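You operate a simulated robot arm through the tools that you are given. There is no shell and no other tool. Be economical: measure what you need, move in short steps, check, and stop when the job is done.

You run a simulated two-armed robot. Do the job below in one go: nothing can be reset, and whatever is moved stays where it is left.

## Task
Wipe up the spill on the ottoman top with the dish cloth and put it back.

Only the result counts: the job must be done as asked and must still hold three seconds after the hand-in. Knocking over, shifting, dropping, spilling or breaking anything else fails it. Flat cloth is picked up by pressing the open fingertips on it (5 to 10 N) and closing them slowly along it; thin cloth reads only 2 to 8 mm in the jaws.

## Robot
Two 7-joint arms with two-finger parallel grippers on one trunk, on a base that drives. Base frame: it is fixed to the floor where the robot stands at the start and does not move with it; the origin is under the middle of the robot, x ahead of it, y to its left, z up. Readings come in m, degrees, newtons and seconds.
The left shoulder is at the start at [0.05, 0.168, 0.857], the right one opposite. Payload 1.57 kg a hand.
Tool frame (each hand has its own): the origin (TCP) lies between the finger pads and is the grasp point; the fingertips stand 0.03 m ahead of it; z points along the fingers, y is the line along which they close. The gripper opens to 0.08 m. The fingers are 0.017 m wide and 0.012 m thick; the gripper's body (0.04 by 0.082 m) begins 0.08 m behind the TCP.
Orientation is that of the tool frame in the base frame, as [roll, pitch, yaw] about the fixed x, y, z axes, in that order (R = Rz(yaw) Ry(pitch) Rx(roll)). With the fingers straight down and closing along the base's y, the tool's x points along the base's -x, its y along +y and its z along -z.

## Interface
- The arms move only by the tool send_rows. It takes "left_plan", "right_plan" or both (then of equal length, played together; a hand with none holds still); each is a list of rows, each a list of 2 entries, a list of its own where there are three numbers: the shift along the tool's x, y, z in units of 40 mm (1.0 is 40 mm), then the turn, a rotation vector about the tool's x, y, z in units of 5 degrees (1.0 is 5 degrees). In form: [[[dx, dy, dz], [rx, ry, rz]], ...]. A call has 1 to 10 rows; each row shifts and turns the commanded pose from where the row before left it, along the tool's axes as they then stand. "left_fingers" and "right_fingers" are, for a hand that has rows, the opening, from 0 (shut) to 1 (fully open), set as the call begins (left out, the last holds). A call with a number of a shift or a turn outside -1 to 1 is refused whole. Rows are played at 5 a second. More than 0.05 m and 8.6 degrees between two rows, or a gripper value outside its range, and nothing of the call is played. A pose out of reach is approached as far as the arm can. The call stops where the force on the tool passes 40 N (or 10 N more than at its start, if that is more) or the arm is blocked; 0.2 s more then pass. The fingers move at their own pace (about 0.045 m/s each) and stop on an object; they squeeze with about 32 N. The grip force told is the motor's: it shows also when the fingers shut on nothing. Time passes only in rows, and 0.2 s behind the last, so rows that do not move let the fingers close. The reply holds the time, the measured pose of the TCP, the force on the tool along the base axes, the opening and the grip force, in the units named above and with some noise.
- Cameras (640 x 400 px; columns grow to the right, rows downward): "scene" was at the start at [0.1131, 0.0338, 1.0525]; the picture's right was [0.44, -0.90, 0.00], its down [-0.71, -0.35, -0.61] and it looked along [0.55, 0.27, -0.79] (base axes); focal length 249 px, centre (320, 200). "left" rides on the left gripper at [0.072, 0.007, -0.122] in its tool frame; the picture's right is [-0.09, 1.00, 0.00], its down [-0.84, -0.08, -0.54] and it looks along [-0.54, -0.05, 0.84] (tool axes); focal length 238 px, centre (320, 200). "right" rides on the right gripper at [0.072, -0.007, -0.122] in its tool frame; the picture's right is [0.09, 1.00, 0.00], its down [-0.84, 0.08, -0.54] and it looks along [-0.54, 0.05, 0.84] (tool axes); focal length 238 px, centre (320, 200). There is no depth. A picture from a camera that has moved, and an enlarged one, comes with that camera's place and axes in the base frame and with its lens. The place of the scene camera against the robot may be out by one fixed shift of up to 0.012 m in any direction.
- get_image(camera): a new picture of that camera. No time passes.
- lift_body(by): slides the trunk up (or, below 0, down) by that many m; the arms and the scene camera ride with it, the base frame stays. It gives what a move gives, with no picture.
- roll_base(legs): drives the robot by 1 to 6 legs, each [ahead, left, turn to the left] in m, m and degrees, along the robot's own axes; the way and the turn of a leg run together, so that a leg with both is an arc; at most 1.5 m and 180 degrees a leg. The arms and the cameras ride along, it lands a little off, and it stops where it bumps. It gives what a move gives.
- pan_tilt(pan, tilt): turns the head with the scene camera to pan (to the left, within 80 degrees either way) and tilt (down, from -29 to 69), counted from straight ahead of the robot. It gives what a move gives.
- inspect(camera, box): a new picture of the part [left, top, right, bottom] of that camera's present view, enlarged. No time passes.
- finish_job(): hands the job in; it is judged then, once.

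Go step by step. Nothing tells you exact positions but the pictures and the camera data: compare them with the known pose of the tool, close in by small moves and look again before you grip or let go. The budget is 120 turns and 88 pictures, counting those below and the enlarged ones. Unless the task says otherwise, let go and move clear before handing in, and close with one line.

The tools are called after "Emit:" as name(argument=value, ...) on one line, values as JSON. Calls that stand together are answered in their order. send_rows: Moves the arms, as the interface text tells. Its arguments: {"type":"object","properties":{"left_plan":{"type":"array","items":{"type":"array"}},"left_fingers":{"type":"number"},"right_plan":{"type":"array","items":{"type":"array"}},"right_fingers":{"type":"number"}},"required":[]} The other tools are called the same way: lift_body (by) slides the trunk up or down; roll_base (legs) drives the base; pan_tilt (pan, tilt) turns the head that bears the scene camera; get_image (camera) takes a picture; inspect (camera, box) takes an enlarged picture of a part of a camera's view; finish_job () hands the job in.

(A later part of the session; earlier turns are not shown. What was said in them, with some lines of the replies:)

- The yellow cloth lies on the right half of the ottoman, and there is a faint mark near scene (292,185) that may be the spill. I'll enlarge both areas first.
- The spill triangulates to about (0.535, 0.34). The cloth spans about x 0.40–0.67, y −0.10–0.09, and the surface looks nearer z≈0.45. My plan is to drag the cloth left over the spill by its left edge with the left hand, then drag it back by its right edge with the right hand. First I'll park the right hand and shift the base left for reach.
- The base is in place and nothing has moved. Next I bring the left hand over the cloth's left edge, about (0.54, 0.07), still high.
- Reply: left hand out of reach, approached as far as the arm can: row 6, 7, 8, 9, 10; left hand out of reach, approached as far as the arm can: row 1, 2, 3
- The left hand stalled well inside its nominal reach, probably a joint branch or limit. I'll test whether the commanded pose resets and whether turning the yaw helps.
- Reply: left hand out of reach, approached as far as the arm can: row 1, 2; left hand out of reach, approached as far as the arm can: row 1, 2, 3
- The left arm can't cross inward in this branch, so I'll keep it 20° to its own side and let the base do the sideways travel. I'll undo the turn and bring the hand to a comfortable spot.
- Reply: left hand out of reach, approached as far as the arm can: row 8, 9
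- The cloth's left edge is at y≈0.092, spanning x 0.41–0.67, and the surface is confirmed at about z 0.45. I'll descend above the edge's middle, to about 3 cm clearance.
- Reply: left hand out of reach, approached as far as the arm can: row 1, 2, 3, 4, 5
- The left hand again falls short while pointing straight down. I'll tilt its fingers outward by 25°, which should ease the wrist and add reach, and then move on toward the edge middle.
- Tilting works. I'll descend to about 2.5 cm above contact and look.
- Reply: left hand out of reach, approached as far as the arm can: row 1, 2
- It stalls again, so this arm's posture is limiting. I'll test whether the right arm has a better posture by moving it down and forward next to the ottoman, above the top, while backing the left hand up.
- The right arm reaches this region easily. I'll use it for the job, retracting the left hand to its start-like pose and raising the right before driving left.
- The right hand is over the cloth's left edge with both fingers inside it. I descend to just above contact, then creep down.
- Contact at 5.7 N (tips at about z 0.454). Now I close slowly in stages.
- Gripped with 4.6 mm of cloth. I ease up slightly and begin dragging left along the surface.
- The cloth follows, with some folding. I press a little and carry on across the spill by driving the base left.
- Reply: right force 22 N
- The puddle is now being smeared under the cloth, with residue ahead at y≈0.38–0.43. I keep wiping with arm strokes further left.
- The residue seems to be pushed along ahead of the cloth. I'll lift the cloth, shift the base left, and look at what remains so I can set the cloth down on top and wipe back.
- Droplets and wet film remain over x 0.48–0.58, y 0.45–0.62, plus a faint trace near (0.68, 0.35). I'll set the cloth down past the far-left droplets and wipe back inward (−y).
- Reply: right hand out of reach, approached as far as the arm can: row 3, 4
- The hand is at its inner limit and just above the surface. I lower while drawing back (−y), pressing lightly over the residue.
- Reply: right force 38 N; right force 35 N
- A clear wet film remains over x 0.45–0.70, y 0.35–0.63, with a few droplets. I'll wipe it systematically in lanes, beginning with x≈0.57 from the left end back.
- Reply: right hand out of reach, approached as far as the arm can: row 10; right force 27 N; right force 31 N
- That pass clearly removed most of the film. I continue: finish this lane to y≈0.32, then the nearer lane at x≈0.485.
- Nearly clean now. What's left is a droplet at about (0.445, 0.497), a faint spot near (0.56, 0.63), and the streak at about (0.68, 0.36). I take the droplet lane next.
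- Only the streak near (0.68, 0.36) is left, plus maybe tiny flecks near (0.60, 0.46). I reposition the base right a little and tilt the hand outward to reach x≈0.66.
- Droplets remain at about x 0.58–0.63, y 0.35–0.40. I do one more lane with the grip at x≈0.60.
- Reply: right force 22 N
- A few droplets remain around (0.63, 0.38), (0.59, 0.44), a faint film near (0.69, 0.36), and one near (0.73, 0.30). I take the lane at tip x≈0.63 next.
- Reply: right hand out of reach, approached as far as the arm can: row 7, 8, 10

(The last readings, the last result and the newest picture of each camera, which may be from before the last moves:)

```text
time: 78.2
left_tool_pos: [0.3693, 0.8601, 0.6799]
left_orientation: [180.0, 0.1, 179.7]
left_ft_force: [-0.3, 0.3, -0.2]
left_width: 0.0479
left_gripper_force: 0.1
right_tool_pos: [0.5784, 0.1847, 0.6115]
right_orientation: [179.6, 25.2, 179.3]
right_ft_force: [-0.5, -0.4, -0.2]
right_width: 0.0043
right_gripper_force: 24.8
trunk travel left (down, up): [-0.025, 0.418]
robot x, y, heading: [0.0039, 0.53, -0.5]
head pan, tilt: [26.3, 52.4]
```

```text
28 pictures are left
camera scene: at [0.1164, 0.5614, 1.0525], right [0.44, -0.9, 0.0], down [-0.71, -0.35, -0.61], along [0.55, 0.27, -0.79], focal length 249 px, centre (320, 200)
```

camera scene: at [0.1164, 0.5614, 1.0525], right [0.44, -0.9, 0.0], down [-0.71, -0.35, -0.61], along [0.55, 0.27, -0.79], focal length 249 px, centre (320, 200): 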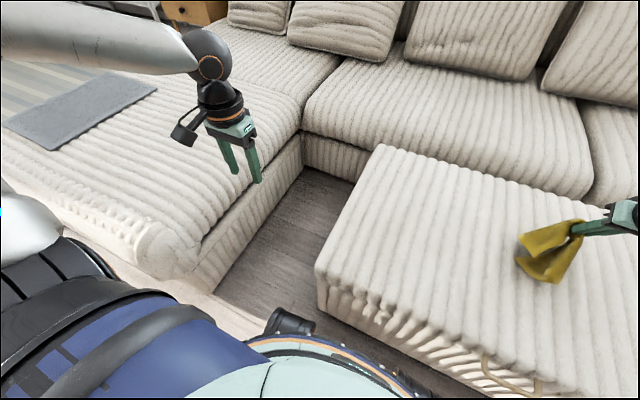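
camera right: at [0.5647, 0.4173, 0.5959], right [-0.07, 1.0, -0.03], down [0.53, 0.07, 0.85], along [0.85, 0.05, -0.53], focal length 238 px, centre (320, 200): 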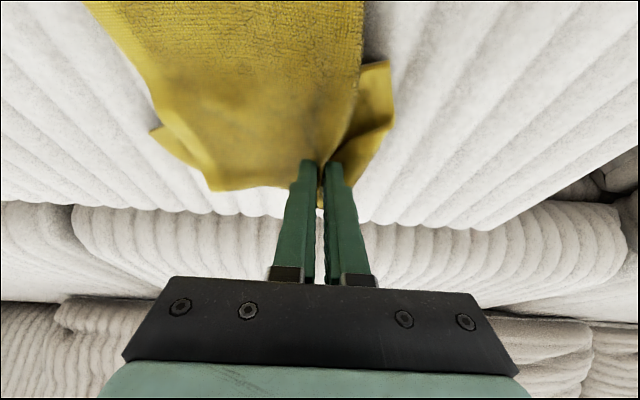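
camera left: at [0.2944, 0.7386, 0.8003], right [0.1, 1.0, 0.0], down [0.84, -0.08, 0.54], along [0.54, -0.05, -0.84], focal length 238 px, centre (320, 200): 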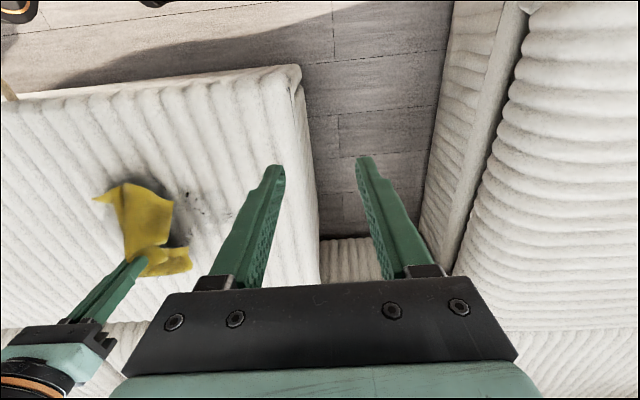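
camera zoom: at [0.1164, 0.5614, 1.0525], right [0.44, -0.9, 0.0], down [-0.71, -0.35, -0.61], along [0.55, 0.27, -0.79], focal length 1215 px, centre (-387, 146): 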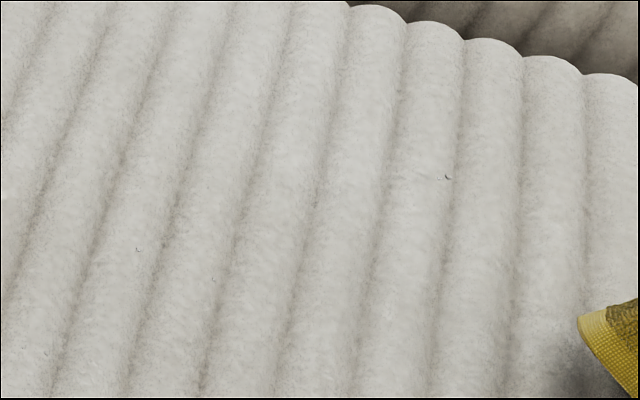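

Almost all clean: just a speck at about (0.73, 0.30) and one near (0.59, 0.45). I do a short pass over the latter first.

Emit:
send_rows(right_plan=[[[0, 1, 0], [0, 0, 0]], [[0, 1, 0], [0, 0, 0]], [[0, 1, 0], [0, 0, 0]], [[0, 1, 0], [0, 0, 0]], [[0, 1, 0], [0, 0, 0]], [[0, 1, 0], [0, 0, 0]], [[0.3, 0.9, 0.7], [0, 0, 0]], [[0.3, 0.5, 0.8], [0, 0, 0]], [[0.3, 0, 0.7], [0, 0, 0]], [[0.25, 0, 0.5], [0, 0, 0]]])

Emit:
send_rows(right_plan=[[[0.08, -0.1, 0.2], [0, 0, 0]], [[0.06, -0.3, 0.1], [0, 0, 0]], [[0, -0.5, 0], [0, 0, 0]], [[0, -0.5, 0], [0, 0, 0]], [[0, -0.5, 0], [0, 0, 0]], [[0, -0.5, 0], [0, 0, 0]], [[0, -0.5, 0], [0, 0, 0]], [[-0.3, 0, -0.8], [0, 0, 0]], [[-0.4, 0, -0.8], [0, 0, 0]], [[-0.4, 0, -0.8], [0, 0, 0]]])

Emit:
roll_base(legs=[[0, -0.16, 0]])

Emit:
get_image(camera="right")

```text
time: 80.4
left_tool_pos: [0.3695, 0.8599, 0.6803]
left_orientation: [-179.9, 0.0, 179.6]
left_ft_force: [-0.2, -0.7, -0.3]
left_width: 0.048
left_gripper_force: 0.1
right_tool_pos: [0.585, 0.4846, 0.4969]
right_orientation: [179.6, 25.3, 179.4]
right_ft_force: [0.0, 0.0, 1.4]
right_width: 0.0048
right_gripper_force: 24.7
trunk travel left (down, up): [-0.025, 0.418]
robot x, y, heading: [0.005, 0.53, -0.4]
head pan, tilt: [26.3, 52.4]
```

```text
time: 82.6
left_tool_pos: [0.369, 0.8598, 0.6788]
left_orientation: [-180.0, 0.2, 179.6]
left_ft_force: [-0.2, -0.1, 0.0]
left_width: 0.048
left_gripper_force: 0.0
right_tool_pos: [0.5847, 0.3671, 0.5866]
right_orientation: [179.6, 25.1, 179.3]
right_ft_force: [1.0, 0.0, -0.4]
right_width: 0.0045
right_gripper_force: 24.3
trunk travel left (down, up): [-0.025, 0.418]
robot x, y, heading: [0.0041, 0.5256, -0.6]
head pan, tilt: [26.3, 52.4]
```

```text
time: 84.0
left_tool_pos: [0.369, 0.7037, 0.68]
left_orientation: [-179.9, 0.1, 179.5]
left_ft_force: [0.0, 0.1, -1.0]
left_width: 0.048
left_gripper_force: 0.1
right_tool_pos: [0.582, 0.2107, 0.5872]
right_orientation: [179.6, 25.2, 179.3]
right_ft_force: [0.1, 0.6, 0.0]
right_width: 0.0043
right_gripper_force: 24.6
trunk travel left (down, up): [-0.025, 0.418]
robot x, y, heading: [-0.0006, 0.3739, -0.5]
head pan, tilt: [26.3, 52.4]
```

```text
27 pictures are left
camera right: at [0.4662, 0.2062, 0.6672], right [-0.07, 1.0, -0.03], down [0.53, 0.07, 0.85], along [0.85, 0.04, -0.53], focal length 238 px, centre (320, 200)
```

right: 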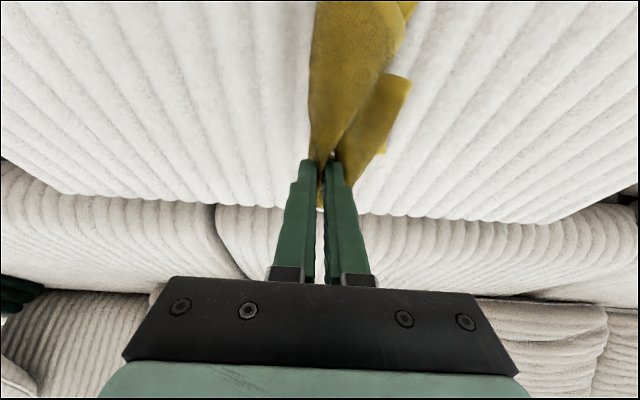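

Emit:
inspect(camera="right", box=[340, 60, 580, 210])

Emit:
inspect(camera="scene", box=[330, 130, 500, 236])

```text
2.67 times, centred on (460, 135) of right
camera zoom: at [0.4662, 0.2062, 0.6672], right [-0.07, 1.0, -0.03], down [0.53, 0.07, 0.85], along [0.85, 0.04, -0.53], focal length 636 px, centre (-53, 373)
```

zoom: 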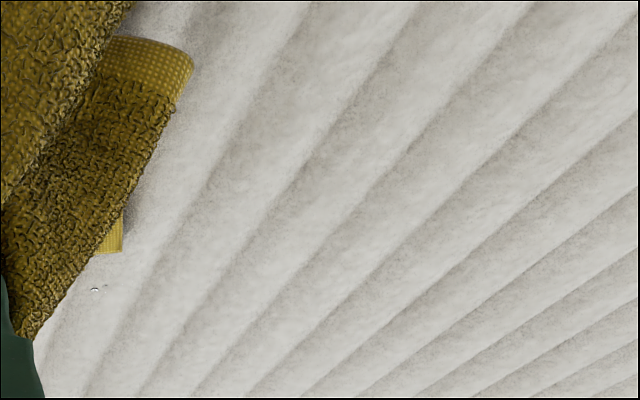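

```text
3.76 times, centred on (415, 183) of scene
camera zoom: at [0.115, 0.406, 1.0525], right [0.44, -0.9, 0.0], down [-0.71, -0.35, -0.61], along [0.55, 0.27, -0.79], focal length 937 px, centre (-38, 264)
```

zoom: 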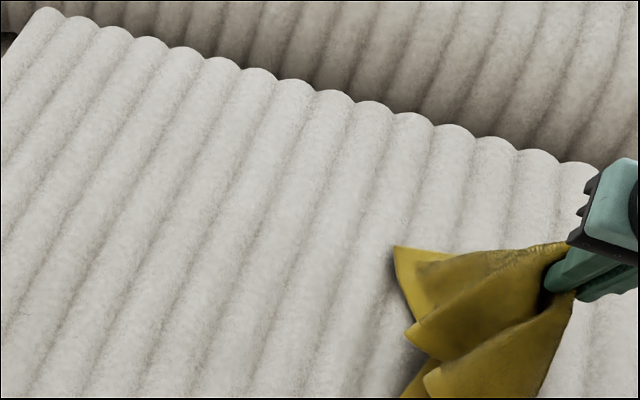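

Only the single speck at (0.723, 0.295) is left. I go for it.

Emit:
send_rows(right_plan=[[[-0.7, 0.7, 0.3], [0, 0, 0]], [[-0.7, 0.7, 0.3], [0, 0, 0]], [[-0.7, 0.7, 0.3], [0, 0, 0]], [[-0.7, 0.7, 0.3], [0, 0, 0]], [[0, 0.5, 0.5], [0, 0, 0]], [[0.2, 0, 0.6], [0, 0, 0]], [[0.2, 0, 0.5], [0, 0, 0]]])

Emit:
get_image(camera="right")

```text
time: 85.6
left_tool_pos: [0.3679, 0.7036, 0.6804]
left_orientation: [180.0, 0.1, 179.5]
left_ft_force: [0.2, 0.5, -0.4]
left_width: 0.048
left_gripper_force: 0.0
right_tool_pos: [0.6779, 0.3123, 0.5387]
right_orientation: [179.7, 25.2, 179.3]
right_ft_force: [0.7, 0.3, 0.2]
right_width: 0.0044
right_gripper_force: 25.4
right hand out of reach, approached as far as the arm can: row 4, 5, 6, 7
trunk travel left (down, up): [-0.025, 0.418]
robot x, y, heading: [0.002, 0.3761, -0.7]
head pan, tilt: [26.3, 52.4]
```

```text
24 pictures are left
camera right: at [0.5616, 0.3067, 0.6185], right [-0.07, 1.0, -0.03], down [0.53, 0.07, 0.85], along [0.85, 0.04, -0.53], focal length 238 px, centre (320, 200)
```

right: 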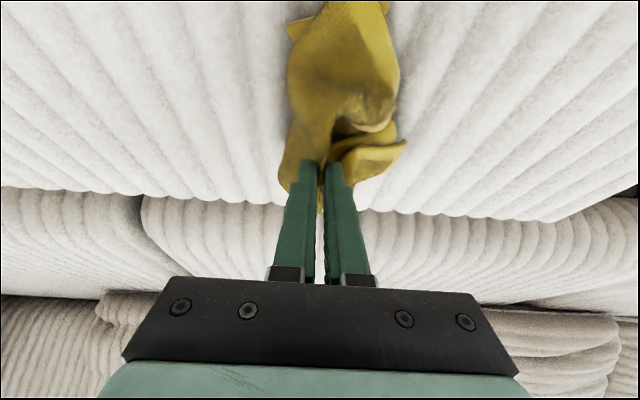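

Emit:
roll_base(legs=[[0, 0.13, 0]])

Emit:
send_rows(right_plan=[[[0, -0.7, 0], [0, -1, 0]], [[0, -0.7, 0], [0, -1, 0]], [[0, -0.6, 0], [0, -1, 0]], [[0, -0.4, 0], [0, -1, 0]], [[-0.3, 0, 0.25], [0, 0, 0]], [[-0.3, 0, 0.25], [0, 0, 0]], [[0.3, 0, 0.35], [0, 0, 0]]])

```text
time: 86.9
left_tool_pos: [0.3694, 0.8291, 0.6787]
left_orientation: [-179.9, 0.1, 179.5]
left_ft_force: [0.6, -0.2, -0.1]
left_width: 0.0479
left_gripper_force: 0.0
right_tool_pos: [0.6803, 0.4374, 0.5388]
right_orientation: [179.6, 25.2, 179.3]
right_ft_force: [-0.1, -1.3, 0.3]
right_width: 0.0044
right_gripper_force: 24.9
trunk travel left (down, up): [-0.025, 0.418]
robot x, y, heading: [0.001, 0.4957, -0.8]
head pan, tilt: [26.3, 52.4]
```

```text
time: 88.5
left_tool_pos: [0.369, 0.8298, 0.6789]
left_orientation: [180.0, 0.1, 179.4]
left_ft_force: [1.2, 0.0, 0.5]
left_width: 0.0483
left_gripper_force: 0.1
right_tool_pos: [0.7118, 0.341, 0.5229]
right_orientation: [179.7, 45.3, 179.1]
right_ft_force: [0.8, -0.2, -0.1]
right_width: 0.0043
right_gripper_force: 25.3
trunk travel left (down, up): [-0.025, 0.418]
robot x, y, heading: [0.0023, 0.5018, -0.4]
head pan, tilt: [26.3, 52.4]
```

Emit:
send_rows(right_plan=[[[0.3, 0, 0.25], [0, 0, 0]], [[0.25, 0, 0.2], [0, 0, 0]], [[0.1, 0, 0.1], [0, 0, 0]], [[0.05, -0.3, 0.05], [0, 0, 0]], [[0, -0.5, 0], [0, 0, 0]], [[0, -0.5, 0], [0, 0, 0]], [[0, -0.5, 0], [0, 0, 0]], [[0, -0.4, 0], [0, 0, 0]]])

Emit:
get_image(camera="right")

```text
time: 90.3
left_tool_pos: [0.3701, 0.8307, 0.6808]
left_orientation: [180.0, 0.1, 179.5]
left_ft_force: [0.7, -0.7, -0.1]
left_width: 0.0482
left_gripper_force: 0.0
right_tool_pos: [0.7091, 0.2537, 0.4875]
right_orientation: [179.4, 45.3, 179.0]
right_ft_force: [-0.4, 5.4, 10.9]
right_width: 0.0046
right_gripper_force: 24.4
trunk travel left (down, up): [-0.025, 0.418]
robot x, y, heading: [0.0039, 0.5012, -0.5]
head pan, tilt: [26.3, 52.4]
```

```text
23 pictures are left
camera right: at [0.5711, 0.2489, 0.5225], right [-0.06, 1.0, -0.06], down [0.2, 0.07, 0.98], along [0.98, 0.04, -0.21], focal length 238 px, centre (320, 200)
```

right: 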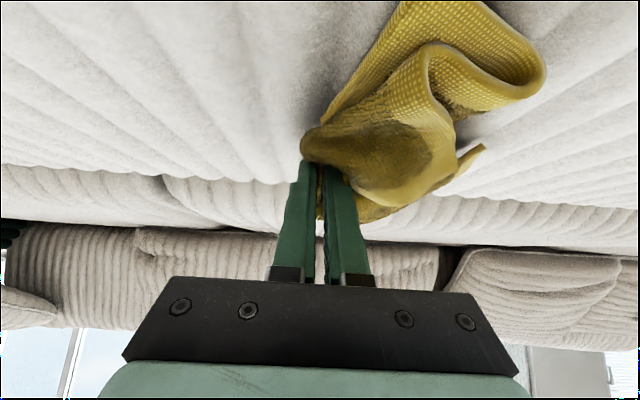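

That pass should have caught the speck. I lift, straighten the hand, and carry the cloth back toward its original place, checking the surface on the way.

Emit:
send_rows(right_plan=[[[-0.5, 0, -0.7], [0, 0, 0]], [[-0.4, 0, -0.8], [0, 1, 0]], [[-0.3, 0, -0.8], [0, 1, 0]], [[0, 0, -0.9], [0, 1, 0]], [[0.3, 0, -0.9], [0, 1, 0]], [[0.4, 0, -0.8], [0, 1, 0]], [[0.5, 0, -0.7], [0, 1, 0]], [[0.6, 0, -0.6], [0, 1, 0]], [[0.6, 0, -0.5], [0, 1, 0]], [[0.6, 0, -0.2], [0, 1, 0]]])

Emit:
roll_base(legs=[[0, -0.3, 0]])

Emit:
get_image(camera="scene")

Emit:
get_image(camera="right")

```text
time: 92.5
left_tool_pos: [0.3695, 0.8297, 0.6807]
left_orientation: [-179.9, 0.1, 179.5]
left_ft_force: [0.6, 0.7, 0.7]
left_width: 0.048
left_gripper_force: 0.0
right_tool_pos: [0.4905, 0.2557, 0.7213]
right_orientation: [179.7, 0.1, 179.5]
right_ft_force: [0.0, -0.3, -0.8]
right_width: 0.0042
right_gripper_force: 25.0
trunk travel left (down, up): [-0.025, 0.418]
robot x, y, heading: [0.0059, 0.4965, -0.6]
head pan, tilt: [26.3, 52.4]
```

```text
time: 94.5
left_tool_pos: [0.3661, 0.5325, 0.6797]
left_orientation: [-179.9, 0.1, 179.2]
left_ft_force: [-0.1, 0.8, -0.6]
left_width: 0.0479
left_gripper_force: 0.1
right_tool_pos: [0.4867, -0.0441, 0.7194]
right_orientation: [179.7, 0.2, 179.1]
right_ft_force: [0.2, -1.1, -0.5]
right_width: 0.0045
right_gripper_force: 24.9
trunk travel left (down, up): [-0.025, 0.418]
robot x, y, heading: [-0.0015, 0.2055, -0.9]
head pan, tilt: [26.3, 52.4]
```

```text
22 pictures are left
camera scene: at [0.1128, 0.2344, 1.0525], right [0.43, -0.9, 0.0], down [-0.71, -0.34, -0.61], along [0.55, 0.26, -0.79], focal length 249 px, centre (320, 200)
```

scene: 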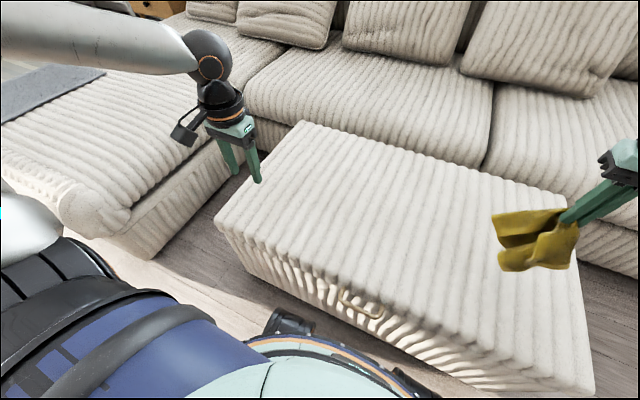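

```text
21 pictures are left
camera right: at [0.4144, -0.0497, 0.8426], right [-0.08, 1.0, 0.01], down [0.84, 0.06, 0.55], along [0.54, 0.05, -0.84], focal length 238 px, centre (320, 200)
```

right: 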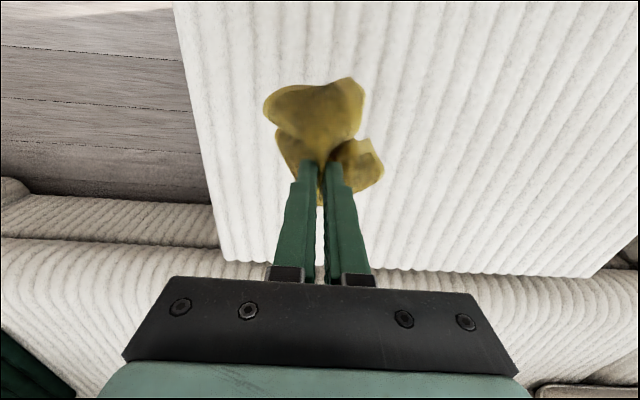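

Emit:
inspect(camera="scene", box=[230, 115, 490, 278])

Emit:
inspect(camera="left", box=[0, 60, 300, 248])

```text
2.45 times, centred on (360, 196) of scene
camera zoom: at [0.1128, 0.2344, 1.0525], right [0.43, -0.9, 0.0], down [-0.71, -0.34, -0.61], along [0.55, 0.26, -0.79], focal length 611 px, centre (222, 209)
```

zoom: 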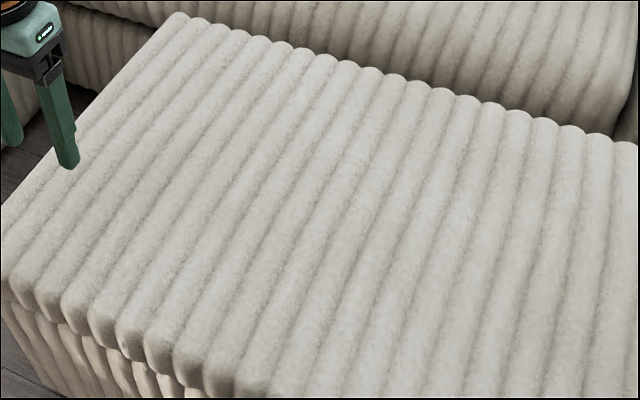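

```text
2.13 times, centred on (150, 154) of left
camera zoom: at [0.2944, 0.5387, 0.8002], right [0.11, 0.99, 0.0], down [0.84, -0.09, 0.54], along [0.54, -0.06, -0.84], focal length 507 px, centre (682, 298)
```

zoom: 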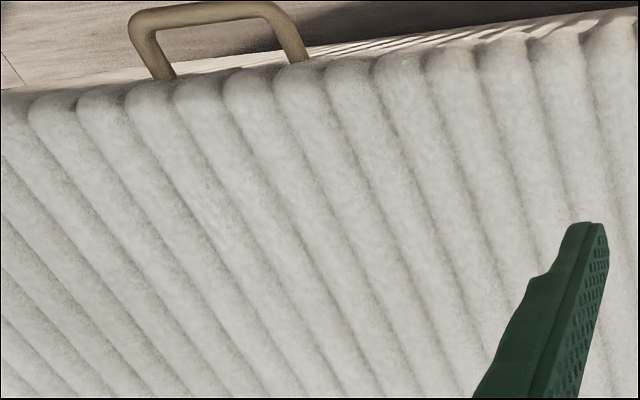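

The surface is clean. Now I lay the cloth back, letting its right side touch down at y≈−0.11 first, then lowering while moving left.

Emit:
send_rows(right_plan=[[[-0.4, -0.7, 0.5], [0, 0, 0]], [[-0.4, -0.7, 0.5], [0, 0, 0]], [[-0.3, -0.7, 0.5], [0, 0, 0]], [[0, 0, 0.5], [0, 0, 0]], [[0, 0, 0.5], [0, 0, 0]], [[0, 0, 0.4], [0, 0, 0]]])

Emit:
get_image(camera="scene")

Emit:
send_rows(right_plan=[[[0, 0.45, 0.25], [0, 0, 0]], [[0, 0.45, 0.3], [0, 0, 0]], [[0, 0.45, 0.3], [0, 0, 0]], [[0, 0.45, 0.35], [0, 0, 0]], [[0, 0.45, 0.35], [0, 0, 0]], [[0, 0.45, 0.35], [0, 0, 0]], [[0, 0.45, 0.3], [0, 0, 0]], [[0, 0.45, 0.3], [0, 0, 0]], [[0, 0.45, 0.2], [0, 0, 0]]])

Emit:
get_image(camera="right")

Emit:
get_image(camera="scene")

```text
time: 95.9
left_tool_pos: [0.367, 0.5311, 0.6801]
left_orientation: [179.9, 0.1, 179.1]
left_ft_force: [-0.8, 0.2, 0.3]
left_width: 0.048
left_gripper_force: 0.1
right_tool_pos: [0.5306, -0.1281, 0.6036]
right_orientation: [179.7, 0.3, 179.1]
right_ft_force: [0.5, 0.2, 0.1]
right_width: 0.0043
right_gripper_force: 24.3
trunk travel left (down, up): [-0.025, 0.418]
robot x, y, heading: [-0.0014, 0.1991, -1.1]
head pan, tilt: [26.3, 52.4]
```

```text
18 pictures are left
camera scene: at [0.1128, 0.2344, 1.0525], right [0.43, -0.9, 0.0], down [-0.71, -0.34, -0.61], along [0.55, 0.26, -0.79], focal length 249 px, centre (320, 200)
```

scene: 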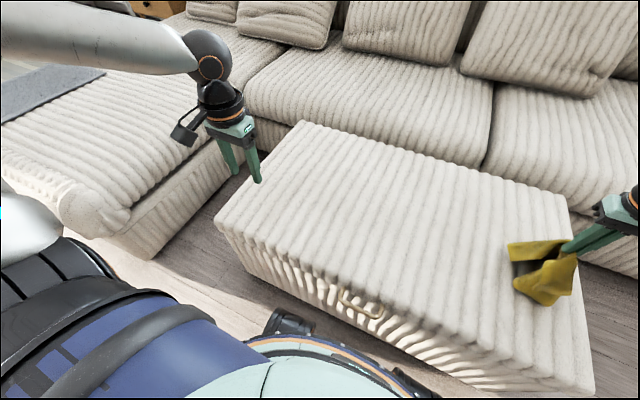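

```text
time: 97.9
left_tool_pos: [0.3665, 0.5311, 0.6797]
left_orientation: [-180.0, 0.1, 179.2]
left_ft_force: [-0.5, -0.6, 0.4]
left_width: 0.0478
left_gripper_force: 0.1
right_tool_pos: [0.5331, 0.0342, 0.4973]
right_orientation: [179.5, 0.2, 179.1]
right_ft_force: [0.1, 0.1, -0.2]
right_width: 0.0042
right_gripper_force: 25.3
trunk travel left (down, up): [-0.025, 0.418]
robot x, y, heading: [0.0015, 0.1989, -1.0]
head pan, tilt: [26.3, 52.4]
```

```text
17 pictures are left
camera right: at [0.4605, 0.0292, 0.6185], right [-0.08, 1.0, 0.01], down [0.84, 0.06, 0.55], along [0.54, 0.05, -0.84], focal length 238 px, centre (320, 200)
```

right: 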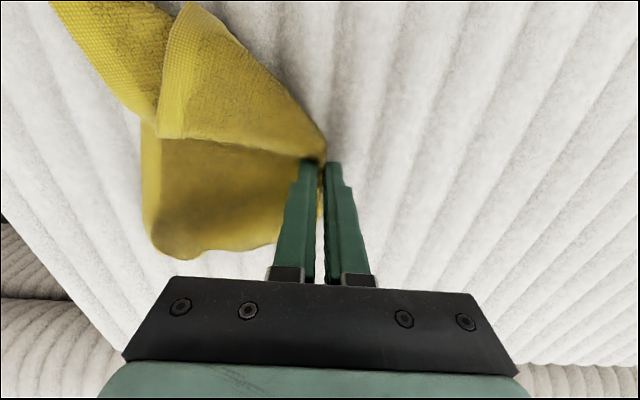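

```text
16 pictures are left
camera scene: at [0.1127, 0.2344, 1.0525], right [0.43, -0.9, 0.0], down [-0.71, -0.34, -0.61], along [0.55, 0.26, -0.79], focal length 249 px, centre (320, 200)
```

scene: 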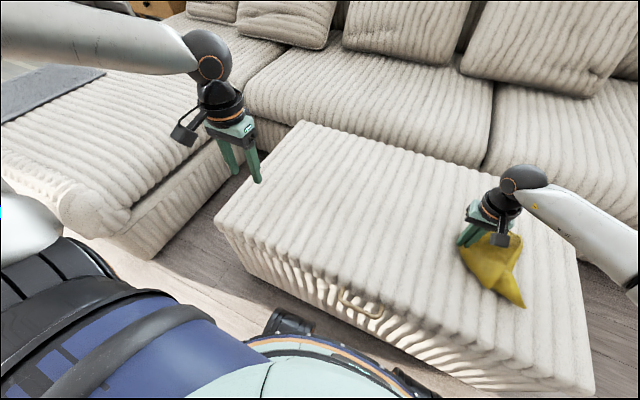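

The cloth is laid down on its place. I move on to the original grip spot, lower, open a little and lift away to look.

Emit:
send_rows(right_plan=[[[0, 0.3, 0.1], [0, 0, 0]], [[0, 0.2, 0.1], [0, 0, 0]]])

Emit:
send_rows(right_plan=[[[0, 0, 0], [0, 0, 0]], [[0, 0, 0], [0, 0, 0]], [[0, 0, 0], [0, 0, 0]], [[0, 0, -0.3], [0, 0, 0]], [[0, 0, -0.8], [0, 0, 0]], [[0, 0, -0.8], [0, 0, 0]], [[0, 0, -0.8], [0, 0, 0]], [[0, 0, -0.8], [0, 0, 0]]], right_fingers=0.35)

Emit:
get_image(camera="right")

Emit:
inspect(camera="scene", box=[420, 180, 600, 330])

```text
time: 98.5
left_tool_pos: [0.3669, 0.5315, 0.6789]
left_orientation: [180.0, 0.1, 179.2]
left_ft_force: [0.0, -0.1, 1.3]
left_width: 0.0482
left_gripper_force: 0.0
right_tool_pos: [0.5334, 0.0546, 0.4892]
right_orientation: [179.8, 0.3, 179.1]
right_ft_force: [-1.2, -2.2, 2.2]
right_width: 0.0046
right_gripper_force: 25.0
trunk travel left (down, up): [-0.025, 0.418]
robot x, y, heading: [-0.0007, 0.2011, -0.7]
head pan, tilt: [26.3, 52.4]
```

```text
time: 100.3
left_tool_pos: [0.3666, 0.5312, 0.6799]
left_orientation: [-180.0, 0.0, 179.3]
left_ft_force: [0.6, 0.2, -0.6]
left_width: 0.048
left_gripper_force: 0.1
right_tool_pos: [0.5316, 0.056, 0.6304]
right_orientation: [179.7, 0.2, 179.1]
right_ft_force: [0.4, 0.2, 0.1]
right_width: 0.0278
right_gripper_force: 0.0
trunk travel left (down, up): [-0.025, 0.418]
robot x, y, heading: [-0.0011, 0.2023, -0.7]
head pan, tilt: [26.3, 52.4]
```

```text
15 pictures are left
camera right: at [0.4601, 0.0494, 0.7527], right [-0.08, 1.0, 0.01], down [0.84, 0.06, 0.55], along [0.54, 0.05, -0.84], focal length 238 px, centre (320, 200)
```

right: 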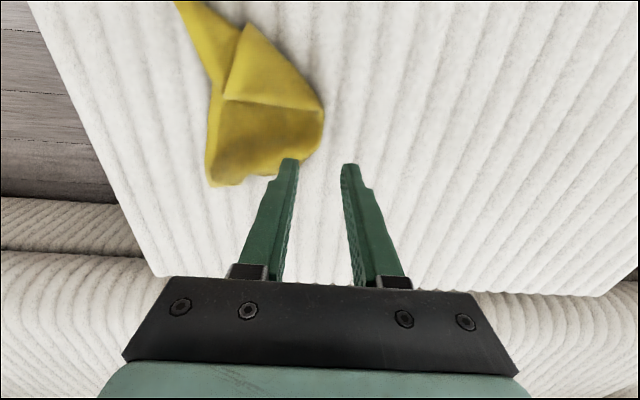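

```text
2.67 times, centred on (510, 255) of scene
camera zoom: at [0.1128, 0.2344, 1.0524], right [0.43, -0.9, 0.0], down [-0.71, -0.34, -0.61], along [0.55, 0.26, -0.79], focal length 664 px, centre (-187, 53)
```

zoom: 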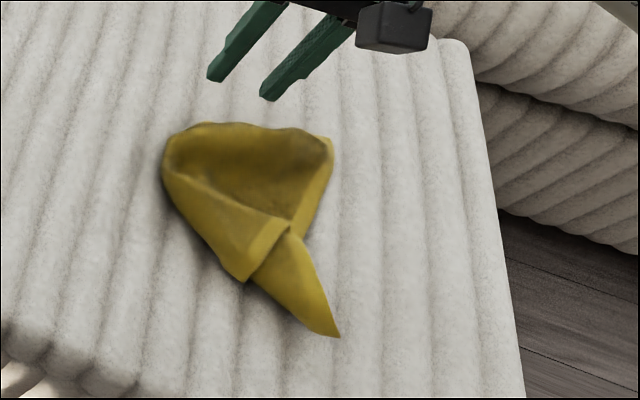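

The cloth lies back on its original place: its right corners are within about 3 cm of where they were, and its centre is at about (0.54, −0.02). I move the hand clear and take a last look.

Emit:
send_rows(right_plan=[[[0.5, 0, -0.6], [0, 0, 0]], [[0.5, -0.5, -0.4], [0, 0, 0]], [[0.5, -0.8, 0], [0, 0, 0]], [[0.3, -0.8, 0], [0, 0, 0]], [[0.3, -0.8, 0], [0, 0, 0]], [[0, -0.8, 0], [0, 0, 0]]])

Emit:
get_image(camera="scene")

Emit:
inspect(camera="scene", box=[300, 130, 500, 255])

```text
time: 101.7
left_tool_pos: [0.3671, 0.5323, 0.6792]
left_orientation: [-180.0, 0.1, 179.2]
left_ft_force: [0.1, -0.1, -0.6]
left_width: 0.0482
left_gripper_force: 0.1
right_tool_pos: [0.4459, -0.0933, 0.6684]
right_orientation: [179.7, 0.2, 179.2]
right_ft_force: [0.5, -0.2, 0.4]
right_width: 0.0281
right_gripper_force: 0.0
trunk travel left (down, up): [-0.025, 0.418]
robot x, y, heading: [-0.0023, 0.2013, -1.1]
head pan, tilt: [26.3, 52.4]
```

```text
13 pictures are left
camera scene: at [0.1128, 0.2345, 1.0525], right [0.43, -0.9, 0.0], down [-0.71, -0.34, -0.61], along [0.55, 0.26, -0.79], focal length 249 px, centre (320, 200)
```

scene: 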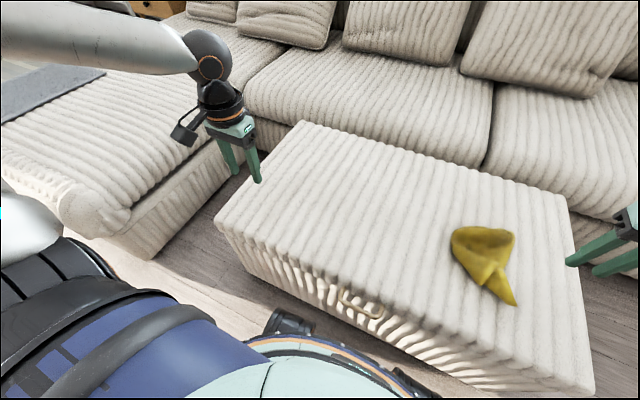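

```text
3.20 times, centred on (400, 192) of scene
camera zoom: at [0.1128, 0.2345, 1.0525], right [0.43, -0.9, 0.0], down [-0.71, -0.34, -0.61], along [0.55, 0.26, -0.79], focal length 797 px, centre (64, 224)
```

zoom: 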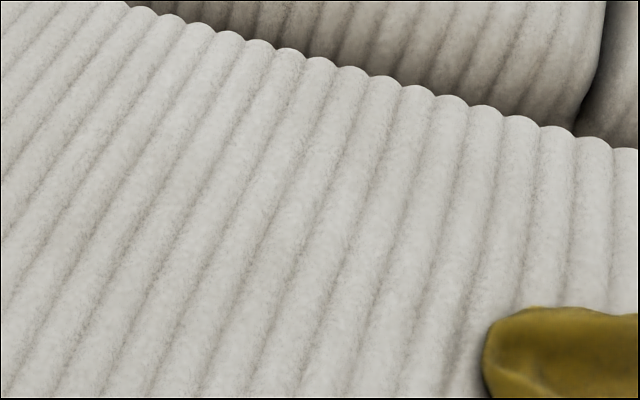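

The ottoman top looks clean, the cloth rests at its original place, and both hands are clear. I hand it in.

Emit:
finish_job()

```text
The job is handed in.
```

I wiped up the spill and put the dish cloth back in its original spot on the ottoman; it lies crumpled with one side folded over, not flat as it started.
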